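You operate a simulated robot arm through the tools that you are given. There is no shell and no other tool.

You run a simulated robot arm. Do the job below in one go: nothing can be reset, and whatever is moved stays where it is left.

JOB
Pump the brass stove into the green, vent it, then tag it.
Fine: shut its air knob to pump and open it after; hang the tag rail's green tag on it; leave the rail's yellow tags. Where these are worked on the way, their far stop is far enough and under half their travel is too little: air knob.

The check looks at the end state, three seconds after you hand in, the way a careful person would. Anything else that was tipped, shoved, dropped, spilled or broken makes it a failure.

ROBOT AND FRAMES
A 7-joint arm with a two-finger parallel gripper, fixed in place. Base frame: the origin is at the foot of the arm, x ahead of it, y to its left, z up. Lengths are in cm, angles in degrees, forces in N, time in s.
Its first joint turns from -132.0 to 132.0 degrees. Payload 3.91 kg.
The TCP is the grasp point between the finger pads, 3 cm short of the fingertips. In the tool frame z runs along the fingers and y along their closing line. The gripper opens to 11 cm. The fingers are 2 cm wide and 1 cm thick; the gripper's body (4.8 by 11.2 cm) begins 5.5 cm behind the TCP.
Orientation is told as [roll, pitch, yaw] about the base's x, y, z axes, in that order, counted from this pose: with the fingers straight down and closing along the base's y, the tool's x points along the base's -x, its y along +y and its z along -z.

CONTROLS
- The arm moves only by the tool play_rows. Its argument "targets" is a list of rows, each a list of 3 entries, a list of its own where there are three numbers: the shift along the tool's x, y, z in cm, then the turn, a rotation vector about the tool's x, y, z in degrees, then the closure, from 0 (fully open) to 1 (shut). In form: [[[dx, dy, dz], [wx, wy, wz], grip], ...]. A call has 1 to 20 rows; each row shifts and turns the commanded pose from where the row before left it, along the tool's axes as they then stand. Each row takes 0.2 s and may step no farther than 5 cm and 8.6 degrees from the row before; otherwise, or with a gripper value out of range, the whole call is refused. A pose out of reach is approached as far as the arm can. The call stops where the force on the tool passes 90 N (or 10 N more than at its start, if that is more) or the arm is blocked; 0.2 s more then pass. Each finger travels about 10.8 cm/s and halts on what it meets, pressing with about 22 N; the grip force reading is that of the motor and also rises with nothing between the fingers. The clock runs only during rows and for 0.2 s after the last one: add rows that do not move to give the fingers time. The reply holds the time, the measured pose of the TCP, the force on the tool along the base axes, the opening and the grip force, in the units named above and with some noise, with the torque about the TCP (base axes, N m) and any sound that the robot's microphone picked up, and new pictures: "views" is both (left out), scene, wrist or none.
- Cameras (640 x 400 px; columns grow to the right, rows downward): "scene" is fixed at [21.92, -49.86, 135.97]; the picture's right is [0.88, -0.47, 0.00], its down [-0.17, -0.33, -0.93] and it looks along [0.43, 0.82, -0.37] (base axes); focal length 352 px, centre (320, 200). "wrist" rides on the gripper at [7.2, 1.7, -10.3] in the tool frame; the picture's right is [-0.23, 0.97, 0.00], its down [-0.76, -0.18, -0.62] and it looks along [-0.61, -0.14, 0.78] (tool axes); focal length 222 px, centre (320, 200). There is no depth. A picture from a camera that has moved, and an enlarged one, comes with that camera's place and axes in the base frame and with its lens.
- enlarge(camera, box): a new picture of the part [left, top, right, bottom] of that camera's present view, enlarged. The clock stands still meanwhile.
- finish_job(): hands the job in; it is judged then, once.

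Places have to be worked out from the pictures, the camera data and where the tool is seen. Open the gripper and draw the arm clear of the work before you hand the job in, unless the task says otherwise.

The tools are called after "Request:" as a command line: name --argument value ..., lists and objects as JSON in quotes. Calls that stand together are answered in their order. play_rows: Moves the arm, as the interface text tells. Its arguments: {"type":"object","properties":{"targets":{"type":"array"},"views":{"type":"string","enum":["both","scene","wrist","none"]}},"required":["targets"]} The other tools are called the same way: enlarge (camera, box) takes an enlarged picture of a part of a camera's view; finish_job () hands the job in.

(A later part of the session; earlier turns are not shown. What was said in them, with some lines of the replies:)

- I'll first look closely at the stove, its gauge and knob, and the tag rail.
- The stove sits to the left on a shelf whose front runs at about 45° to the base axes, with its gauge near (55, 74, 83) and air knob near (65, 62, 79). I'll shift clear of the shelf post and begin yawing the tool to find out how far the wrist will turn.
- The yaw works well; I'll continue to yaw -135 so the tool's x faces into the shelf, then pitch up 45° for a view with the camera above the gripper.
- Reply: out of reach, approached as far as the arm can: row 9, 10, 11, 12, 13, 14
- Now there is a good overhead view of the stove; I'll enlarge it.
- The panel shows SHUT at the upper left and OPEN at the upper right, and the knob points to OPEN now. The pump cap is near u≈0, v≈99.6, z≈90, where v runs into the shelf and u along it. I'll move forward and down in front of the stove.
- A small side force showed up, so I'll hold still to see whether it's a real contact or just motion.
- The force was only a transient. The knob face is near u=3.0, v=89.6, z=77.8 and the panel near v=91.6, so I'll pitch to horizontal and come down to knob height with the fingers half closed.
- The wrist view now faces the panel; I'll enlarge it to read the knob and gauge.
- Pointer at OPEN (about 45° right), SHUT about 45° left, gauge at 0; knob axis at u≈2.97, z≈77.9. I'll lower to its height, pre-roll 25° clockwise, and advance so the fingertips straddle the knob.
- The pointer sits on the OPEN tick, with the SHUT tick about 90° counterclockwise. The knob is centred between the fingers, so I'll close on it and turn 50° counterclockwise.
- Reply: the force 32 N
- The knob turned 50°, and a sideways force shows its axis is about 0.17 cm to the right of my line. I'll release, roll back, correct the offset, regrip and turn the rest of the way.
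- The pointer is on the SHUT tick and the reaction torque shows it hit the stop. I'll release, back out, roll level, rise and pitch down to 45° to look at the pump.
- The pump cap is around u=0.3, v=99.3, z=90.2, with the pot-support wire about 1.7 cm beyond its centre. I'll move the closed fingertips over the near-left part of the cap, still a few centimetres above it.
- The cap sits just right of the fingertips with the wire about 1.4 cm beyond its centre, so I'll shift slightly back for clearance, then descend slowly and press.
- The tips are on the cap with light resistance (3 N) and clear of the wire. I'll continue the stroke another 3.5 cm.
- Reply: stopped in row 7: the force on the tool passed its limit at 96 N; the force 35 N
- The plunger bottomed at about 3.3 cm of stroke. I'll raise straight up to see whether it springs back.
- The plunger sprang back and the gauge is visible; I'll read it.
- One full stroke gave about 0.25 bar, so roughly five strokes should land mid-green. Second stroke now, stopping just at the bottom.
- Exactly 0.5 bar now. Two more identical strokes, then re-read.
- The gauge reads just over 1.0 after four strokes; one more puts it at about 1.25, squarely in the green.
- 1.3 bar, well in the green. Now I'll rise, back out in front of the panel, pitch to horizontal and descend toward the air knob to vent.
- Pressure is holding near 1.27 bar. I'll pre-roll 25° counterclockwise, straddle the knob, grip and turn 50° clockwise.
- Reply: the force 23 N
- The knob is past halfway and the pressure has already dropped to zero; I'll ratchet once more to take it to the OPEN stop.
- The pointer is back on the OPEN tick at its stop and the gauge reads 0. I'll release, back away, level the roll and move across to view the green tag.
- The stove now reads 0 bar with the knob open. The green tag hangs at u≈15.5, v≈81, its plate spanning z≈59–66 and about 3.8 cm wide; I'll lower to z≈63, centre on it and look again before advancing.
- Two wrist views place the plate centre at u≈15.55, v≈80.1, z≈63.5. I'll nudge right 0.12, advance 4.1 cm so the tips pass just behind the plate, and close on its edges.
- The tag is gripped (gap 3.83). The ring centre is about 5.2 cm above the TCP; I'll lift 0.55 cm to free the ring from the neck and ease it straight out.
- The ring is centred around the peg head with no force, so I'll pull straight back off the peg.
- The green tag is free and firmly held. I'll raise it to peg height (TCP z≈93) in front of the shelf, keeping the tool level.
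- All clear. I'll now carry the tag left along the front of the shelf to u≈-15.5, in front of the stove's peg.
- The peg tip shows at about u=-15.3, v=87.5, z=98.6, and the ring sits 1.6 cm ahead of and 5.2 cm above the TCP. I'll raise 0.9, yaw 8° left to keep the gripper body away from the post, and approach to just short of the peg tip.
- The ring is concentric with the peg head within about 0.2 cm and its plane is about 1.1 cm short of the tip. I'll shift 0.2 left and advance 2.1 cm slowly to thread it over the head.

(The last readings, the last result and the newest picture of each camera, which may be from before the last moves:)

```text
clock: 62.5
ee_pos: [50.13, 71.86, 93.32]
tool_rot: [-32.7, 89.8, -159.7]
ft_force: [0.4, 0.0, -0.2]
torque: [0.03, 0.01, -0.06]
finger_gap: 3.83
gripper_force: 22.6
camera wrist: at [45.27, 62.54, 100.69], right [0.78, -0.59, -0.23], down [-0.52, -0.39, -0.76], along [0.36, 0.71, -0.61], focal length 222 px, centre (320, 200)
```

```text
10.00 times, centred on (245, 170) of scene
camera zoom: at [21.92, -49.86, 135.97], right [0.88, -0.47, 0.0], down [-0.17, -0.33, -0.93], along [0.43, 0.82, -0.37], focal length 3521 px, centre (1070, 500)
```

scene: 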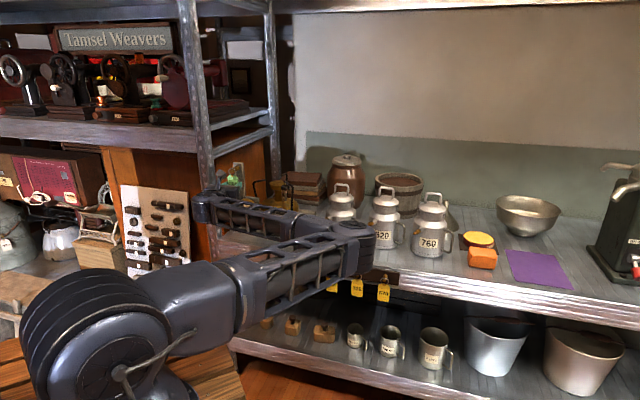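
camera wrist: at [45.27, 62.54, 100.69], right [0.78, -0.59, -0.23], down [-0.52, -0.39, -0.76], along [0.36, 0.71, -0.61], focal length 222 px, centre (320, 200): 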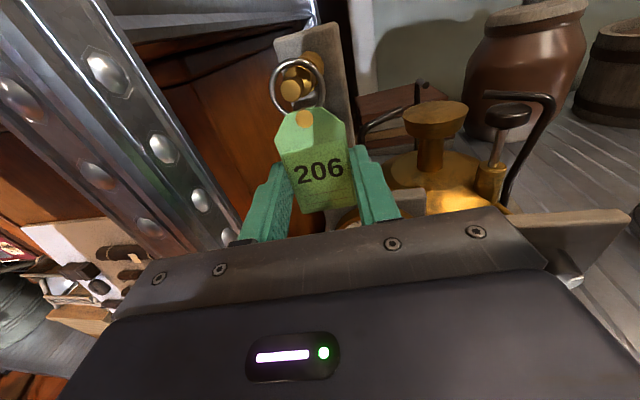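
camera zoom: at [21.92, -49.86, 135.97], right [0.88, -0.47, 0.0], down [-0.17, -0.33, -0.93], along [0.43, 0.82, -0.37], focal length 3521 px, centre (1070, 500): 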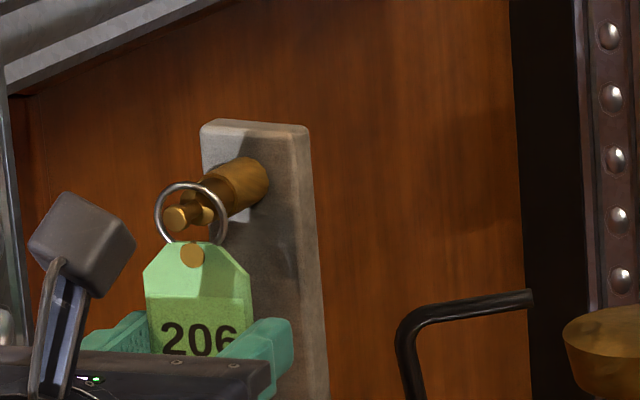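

The view now matches exactly how the ring sat on its rail peg: head through the ring, ring over the neck. I'll lower 0.6 cm to rest it and check forces.

Request:
play_rows --targets '[[[-0.3, 0, 0], [0, 0, 0], 1], [[-0.3, 0, 0], [0, 0, 0], 1], [[0, 0, 0], [0, 0, 0], 1]]'

Request:
enlarge --camera "wrist" --box '[230, 30, 370, 130]'

Request:
enlarge --camera "scene" --box '[225, 160, 255, 190]'

```text
clock: 63.3
ee_pos: [50.13, 71.82, 92.89]
tool_rot: [-60.1, 89.9, 172.8]
ft_force: [0.8, 0.6, 7.2]
torque: [0.07, -0.04, 0.01]
finger_gap: 3.84
gripper_force: 21.8
camera wrist: at [45.26, 62.54, 100.15], right [0.78, -0.59, -0.23], down [-0.52, -0.39, -0.76], along [0.36, 0.71, -0.61], focal length 222 px, centre (320, 200)
```

scene: 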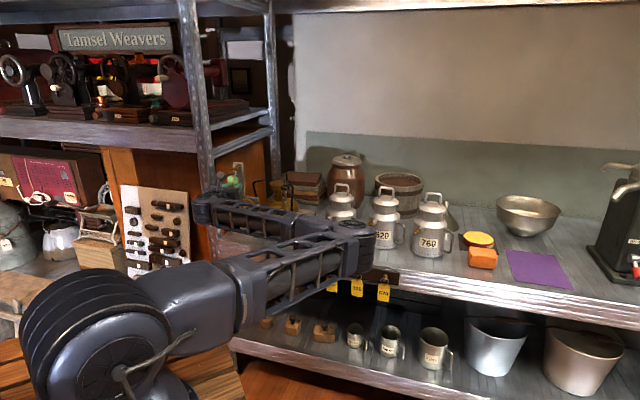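
wrist: 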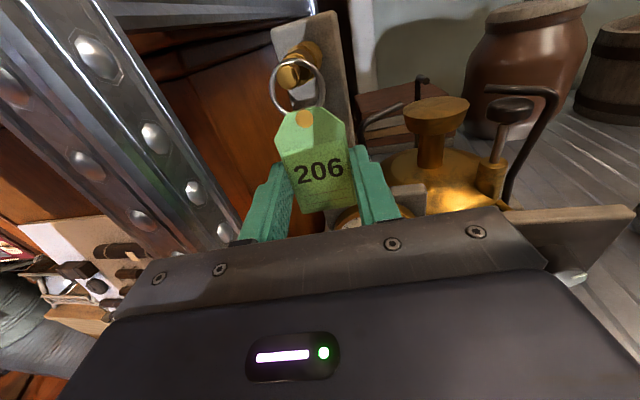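

```text
4.00 times, centred on (300, 80) of wrist
camera zoom: at [45.26, 62.54, 100.15], right [0.78, -0.59, -0.23], down [-0.52, -0.39, -0.76], along [0.36, 0.71, -0.61], focal length 888 px, centre (400, 680)
```

zoom: 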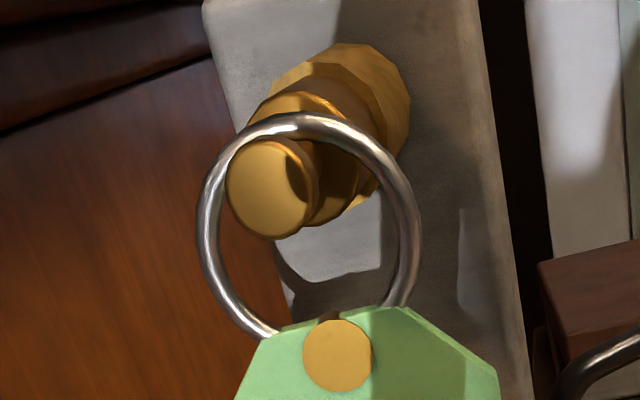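

```text
13.33 times, centred on (240, 175) of scene
camera zoom: at [21.92, -49.86, 135.97], right [0.88, -0.47, 0.0], down [-0.17, -0.33, -0.93], along [0.43, 0.82, -0.37], focal length 4695 px, centre (1387, 533)
```

zoom: 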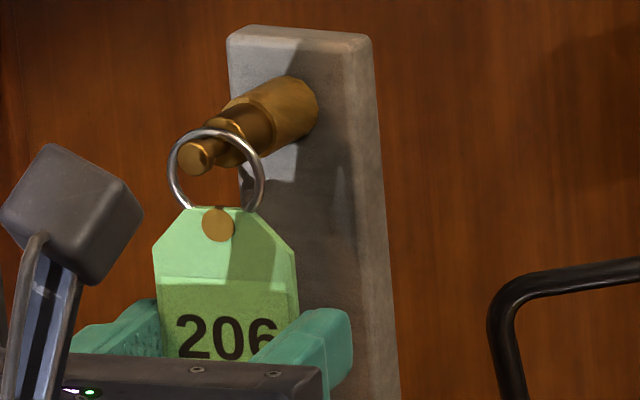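

The ring now rests on the neck (7 N support), between head and collar. I'll open gently and check that the tag stays.

Request:
play_rows --targets '[[[0, 0, 0], [0, 0, 0], 0.62], [[0, 0, 0], [0, 0, 0], 0.58], [[0, 0, 0], [0, 0, 0], 0.52], [[0, 0, 0], [0, 0, 0], 0.5], [[0, 0, 0], [0, 0, 0], 0.5]]'

Request:
enlarge --camera "wrist" --box '[210, 20, 410, 230]'

Request:
enlarge --camera "scene" --box '[225, 160, 255, 190]'

```text
clock: 64.5
ee_pos: [50.13, 71.8, 92.72]
tool_rot: [-30.1, 90.0, -157.2]
ft_force: [-0.2, -0.5, 0.4]
torque: [0.0, 0.03, 0.01]
finger_gap: 5.49
gripper_force: 0.1
camera wrist: at [45.27, 62.56, 100.08], right [0.78, -0.59, -0.23], down [-0.52, -0.39, -0.76], along [0.36, 0.71, -0.61], focal length 222 px, centre (320, 200)
```

scene: 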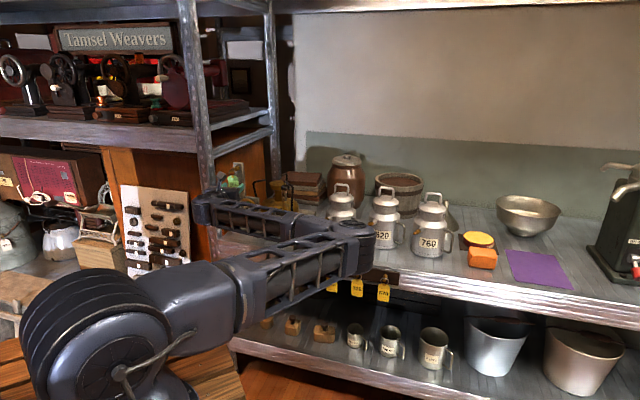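
wrist: 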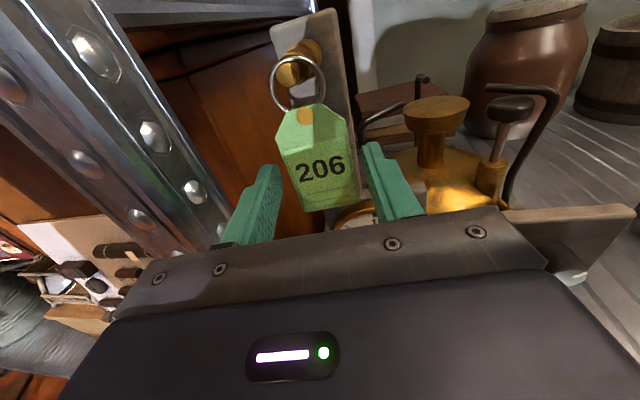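

```text
1.90 times, centred on (310, 125) of wrist
camera zoom: at [45.27, 62.56, 100.08], right [0.78, -0.59, -0.23], down [-0.52, -0.39, -0.76], along [0.36, 0.71, -0.61], focal length 423 px, centre (339, 343)
```

zoom: 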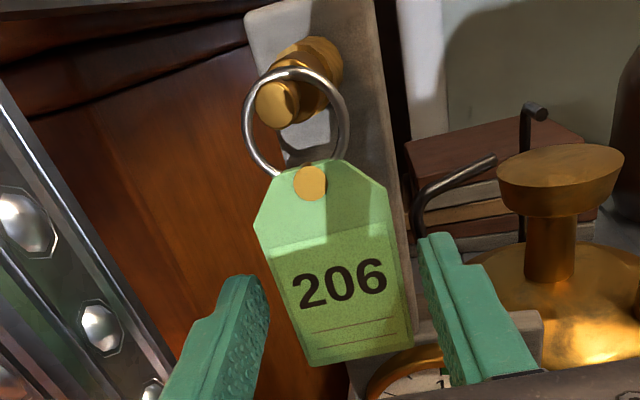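

```text
13.33 times, centred on (240, 175) of scene
camera zoom: at [21.92, -49.86, 135.97], right [0.88, -0.47, 0.0], down [-0.17, -0.33, -0.93], along [0.43, 0.82, -0.37], focal length 4695 px, centre (1387, 533)
```

zoom: 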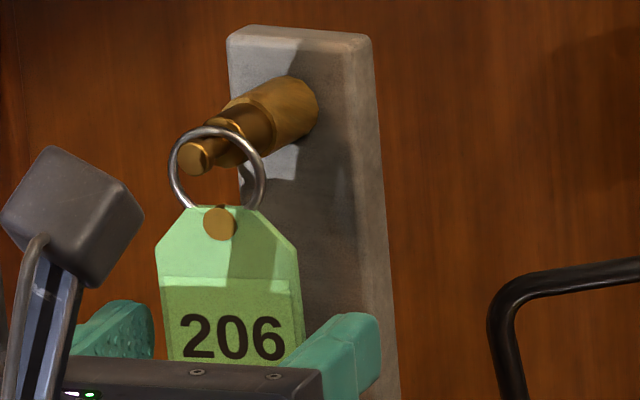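

The tag hangs freely on the stove's peg. I'll open a touch more and back straight out.

Request:
play_rows --targets '[[[0, 0.05, 0], [0, 0, 0], 0.45], [[0, 0, -0.7], [0, 0, 0], 0.45], [[0, 0, -1.0], [0, 0, 0], 0.45], [[0, 0, -1.5], [0, 0, 0], 0.45], [[0, 0, -2.5], [0, 0, 0], 0.45], [[0, 0, -4], [0, 0, 0], 0.45], [[0, 0, -3], [0, 0, 0], 0.45], [[0, 0, 0], [0, 0, 0], 0.45]]'

Request:
enlarge --camera "wrist" --box '[230, 20, 410, 180]'

Request:
enlarge --camera "scene" --box '[200, 140, 320, 250]'

```text
clock: 66.3
ee_pos: [42.44, 61.59, 92.76]
tool_rot: [-33.1, 89.8, -160.1]
ft_force: [0.7, 0.5, 0.1]
torque: [0.01, 0.04, 0.02]
finger_gap: 6.06
gripper_force: 0.1
camera wrist: at [37.61, 52.34, 100.12], right [0.78, -0.59, -0.23], down [-0.52, -0.39, -0.76], along [0.36, 0.71, -0.61], focal length 222 px, centre (320, 200)
```

scene: 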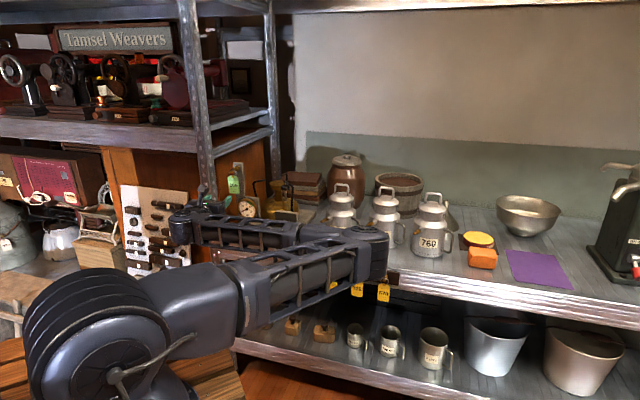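
wrist: 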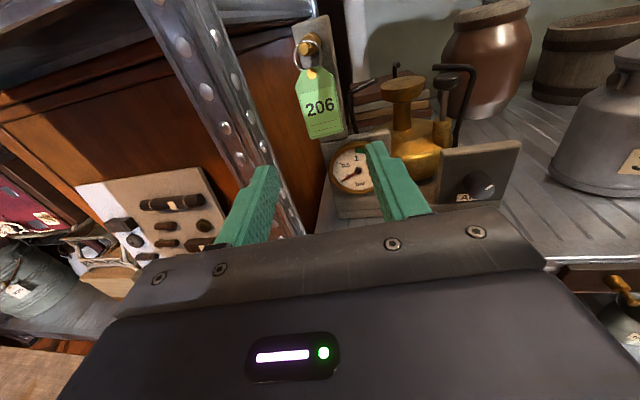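

```text
2.50 times, centred on (320, 100) of wrist
camera zoom: at [37.61, 52.34, 100.12], right [0.78, -0.59, -0.23], down [-0.52, -0.39, -0.76], along [0.36, 0.71, -0.61], focal length 555 px, centre (320, 450)
```

zoom: 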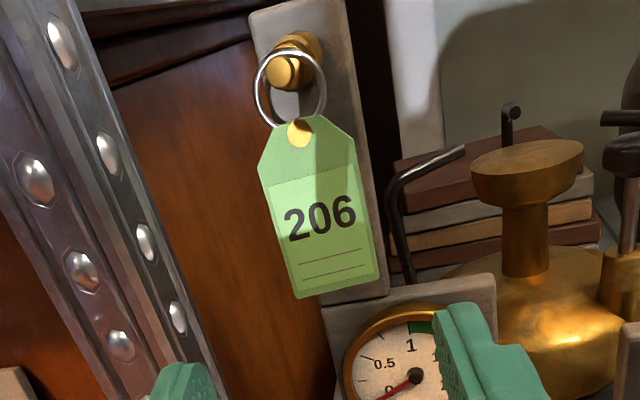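

```text
3.64 times, centred on (260, 195) of scene
camera zoom: at [21.92, -49.86, 135.97], right [0.88, -0.47, 0.0], down [-0.17, -0.33, -0.93], along [0.43, 0.82, -0.37], focal length 1280 px, centre (538, 218)
```

zoom: 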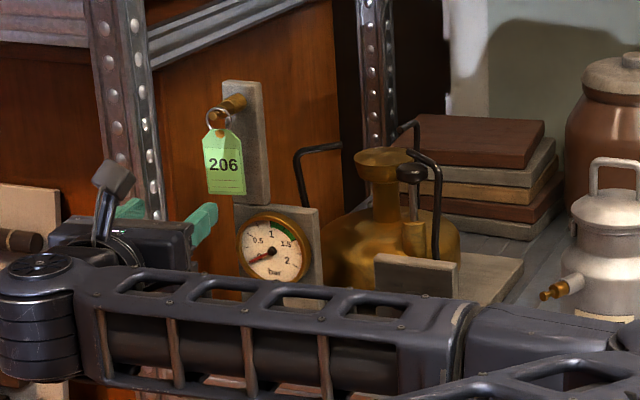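

The tag hangs properly on the stove. I'll raise and draw the arm clear, opening the gripper, then do a final check of everything.

Request:
play_rows --targets '[[[4, 0.5, -0.7], [0, 0, 0], 0.3], [[4, 0.5, -0.7], [0, 0, 0], 0.1], [[4, 0.5, -0.5], [0, 0, 0], 0], [[4, 0.5, -0.5], [0, 0, 0], 0], [[4, 0.5, 0], [0, 0, 0], 0], [[0, 0, 0], [0, 0, 0], 0]]'

Request:
enlarge --camera "scene" --box '[200, 140, 340, 260]'

Request:
enlarge --camera "scene" --box '[240, 230, 480, 390]'

```text
clock: 67.7
ee_pos: [43.09, 58.36, 112.84]
tool_rot: [-26.5, 89.9, -153.5]
ft_force: [-0.4, 0.4, -1.2]
torque: [-0.01, -0.04, -0.02]
finger_gap: 10.98
gripper_force: 0.1
camera wrist: at [38.26, 49.06, 120.14], right [0.78, -0.59, -0.23], down [-0.52, -0.39, -0.76], along [0.36, 0.71, -0.61], focal length 222 px, centre (320, 200)
```

scene: 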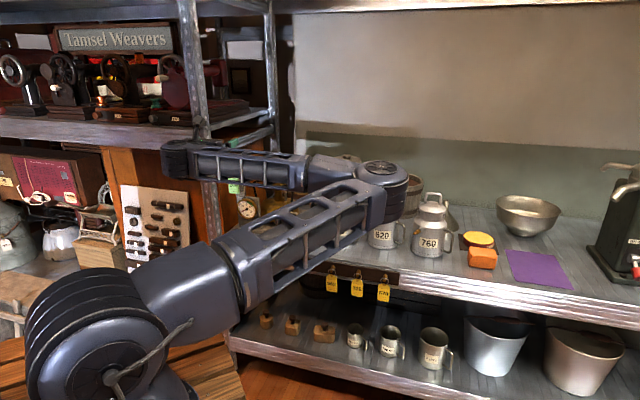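
wrist: 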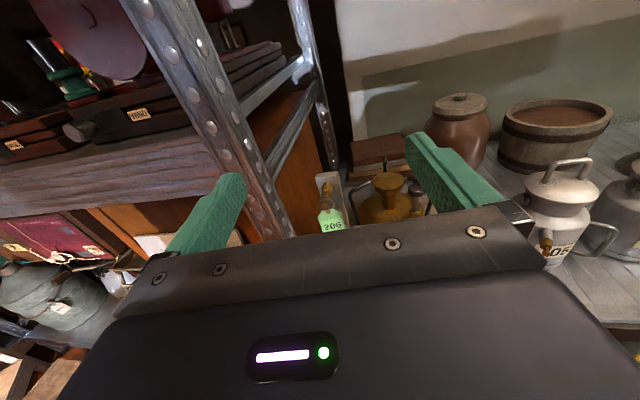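

```text
3.33 times, centred on (270, 200) of scene
camera zoom: at [21.92, -49.86, 135.97], right [0.88, -0.47, 0.0], down [-0.17, -0.33, -0.93], along [0.43, 0.82, -0.37], focal length 1174 px, centre (487, 200)
```

zoom: 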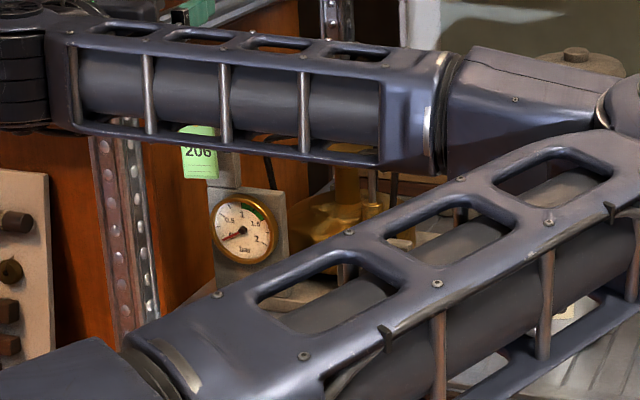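

```text
2.50 times, centred on (360, 310) of scene
camera zoom: at [21.92, -49.86, 135.97], right [0.88, -0.47, 0.0], down [-0.17, -0.33, -0.93], along [0.43, 0.82, -0.37], focal length 880 px, centre (220, -75)
```

zoom: 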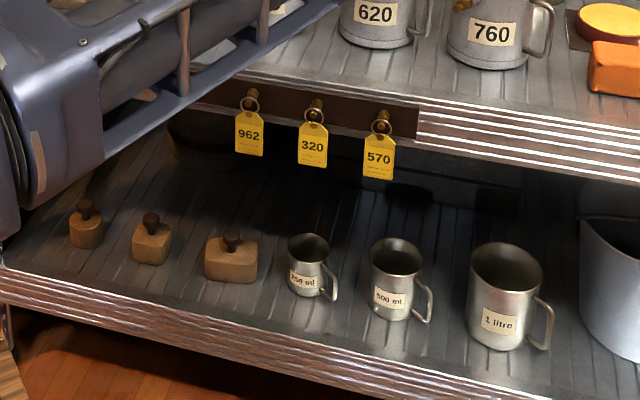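

The yellow tags are still on the rail and nothing else has moved. The gauge reads 0 with the knob left at OPEN, the green tag hangs on the stove's peg, and the arm is clear with the gripper open, so I'm handing in.

Request:
finish_job

```text
The job is handed in.
```

The job is done and handed in; I haven't seen the check's result.

- **Pumping:** I turned the air knob to its SHUT stop and gave the pump five full strokes. The gauge rose to about 1.3 bar, inside the green (1.0–1.5), and held there.
- **Venting:** I turned the air knob back to its OPEN stop, and the gauge fell to 0.
- **Tagging:** The green tag (206) now hangs on the stove's peg. The three yellow tags are still on the rail.

In the last pictures, nothing else looked tipped or moved. The arm was clear with the gripper open. It blocked the camera's view of the air knob in that last check. I last saw the knob at OPEN just after turning it, and nothing touched it after that.
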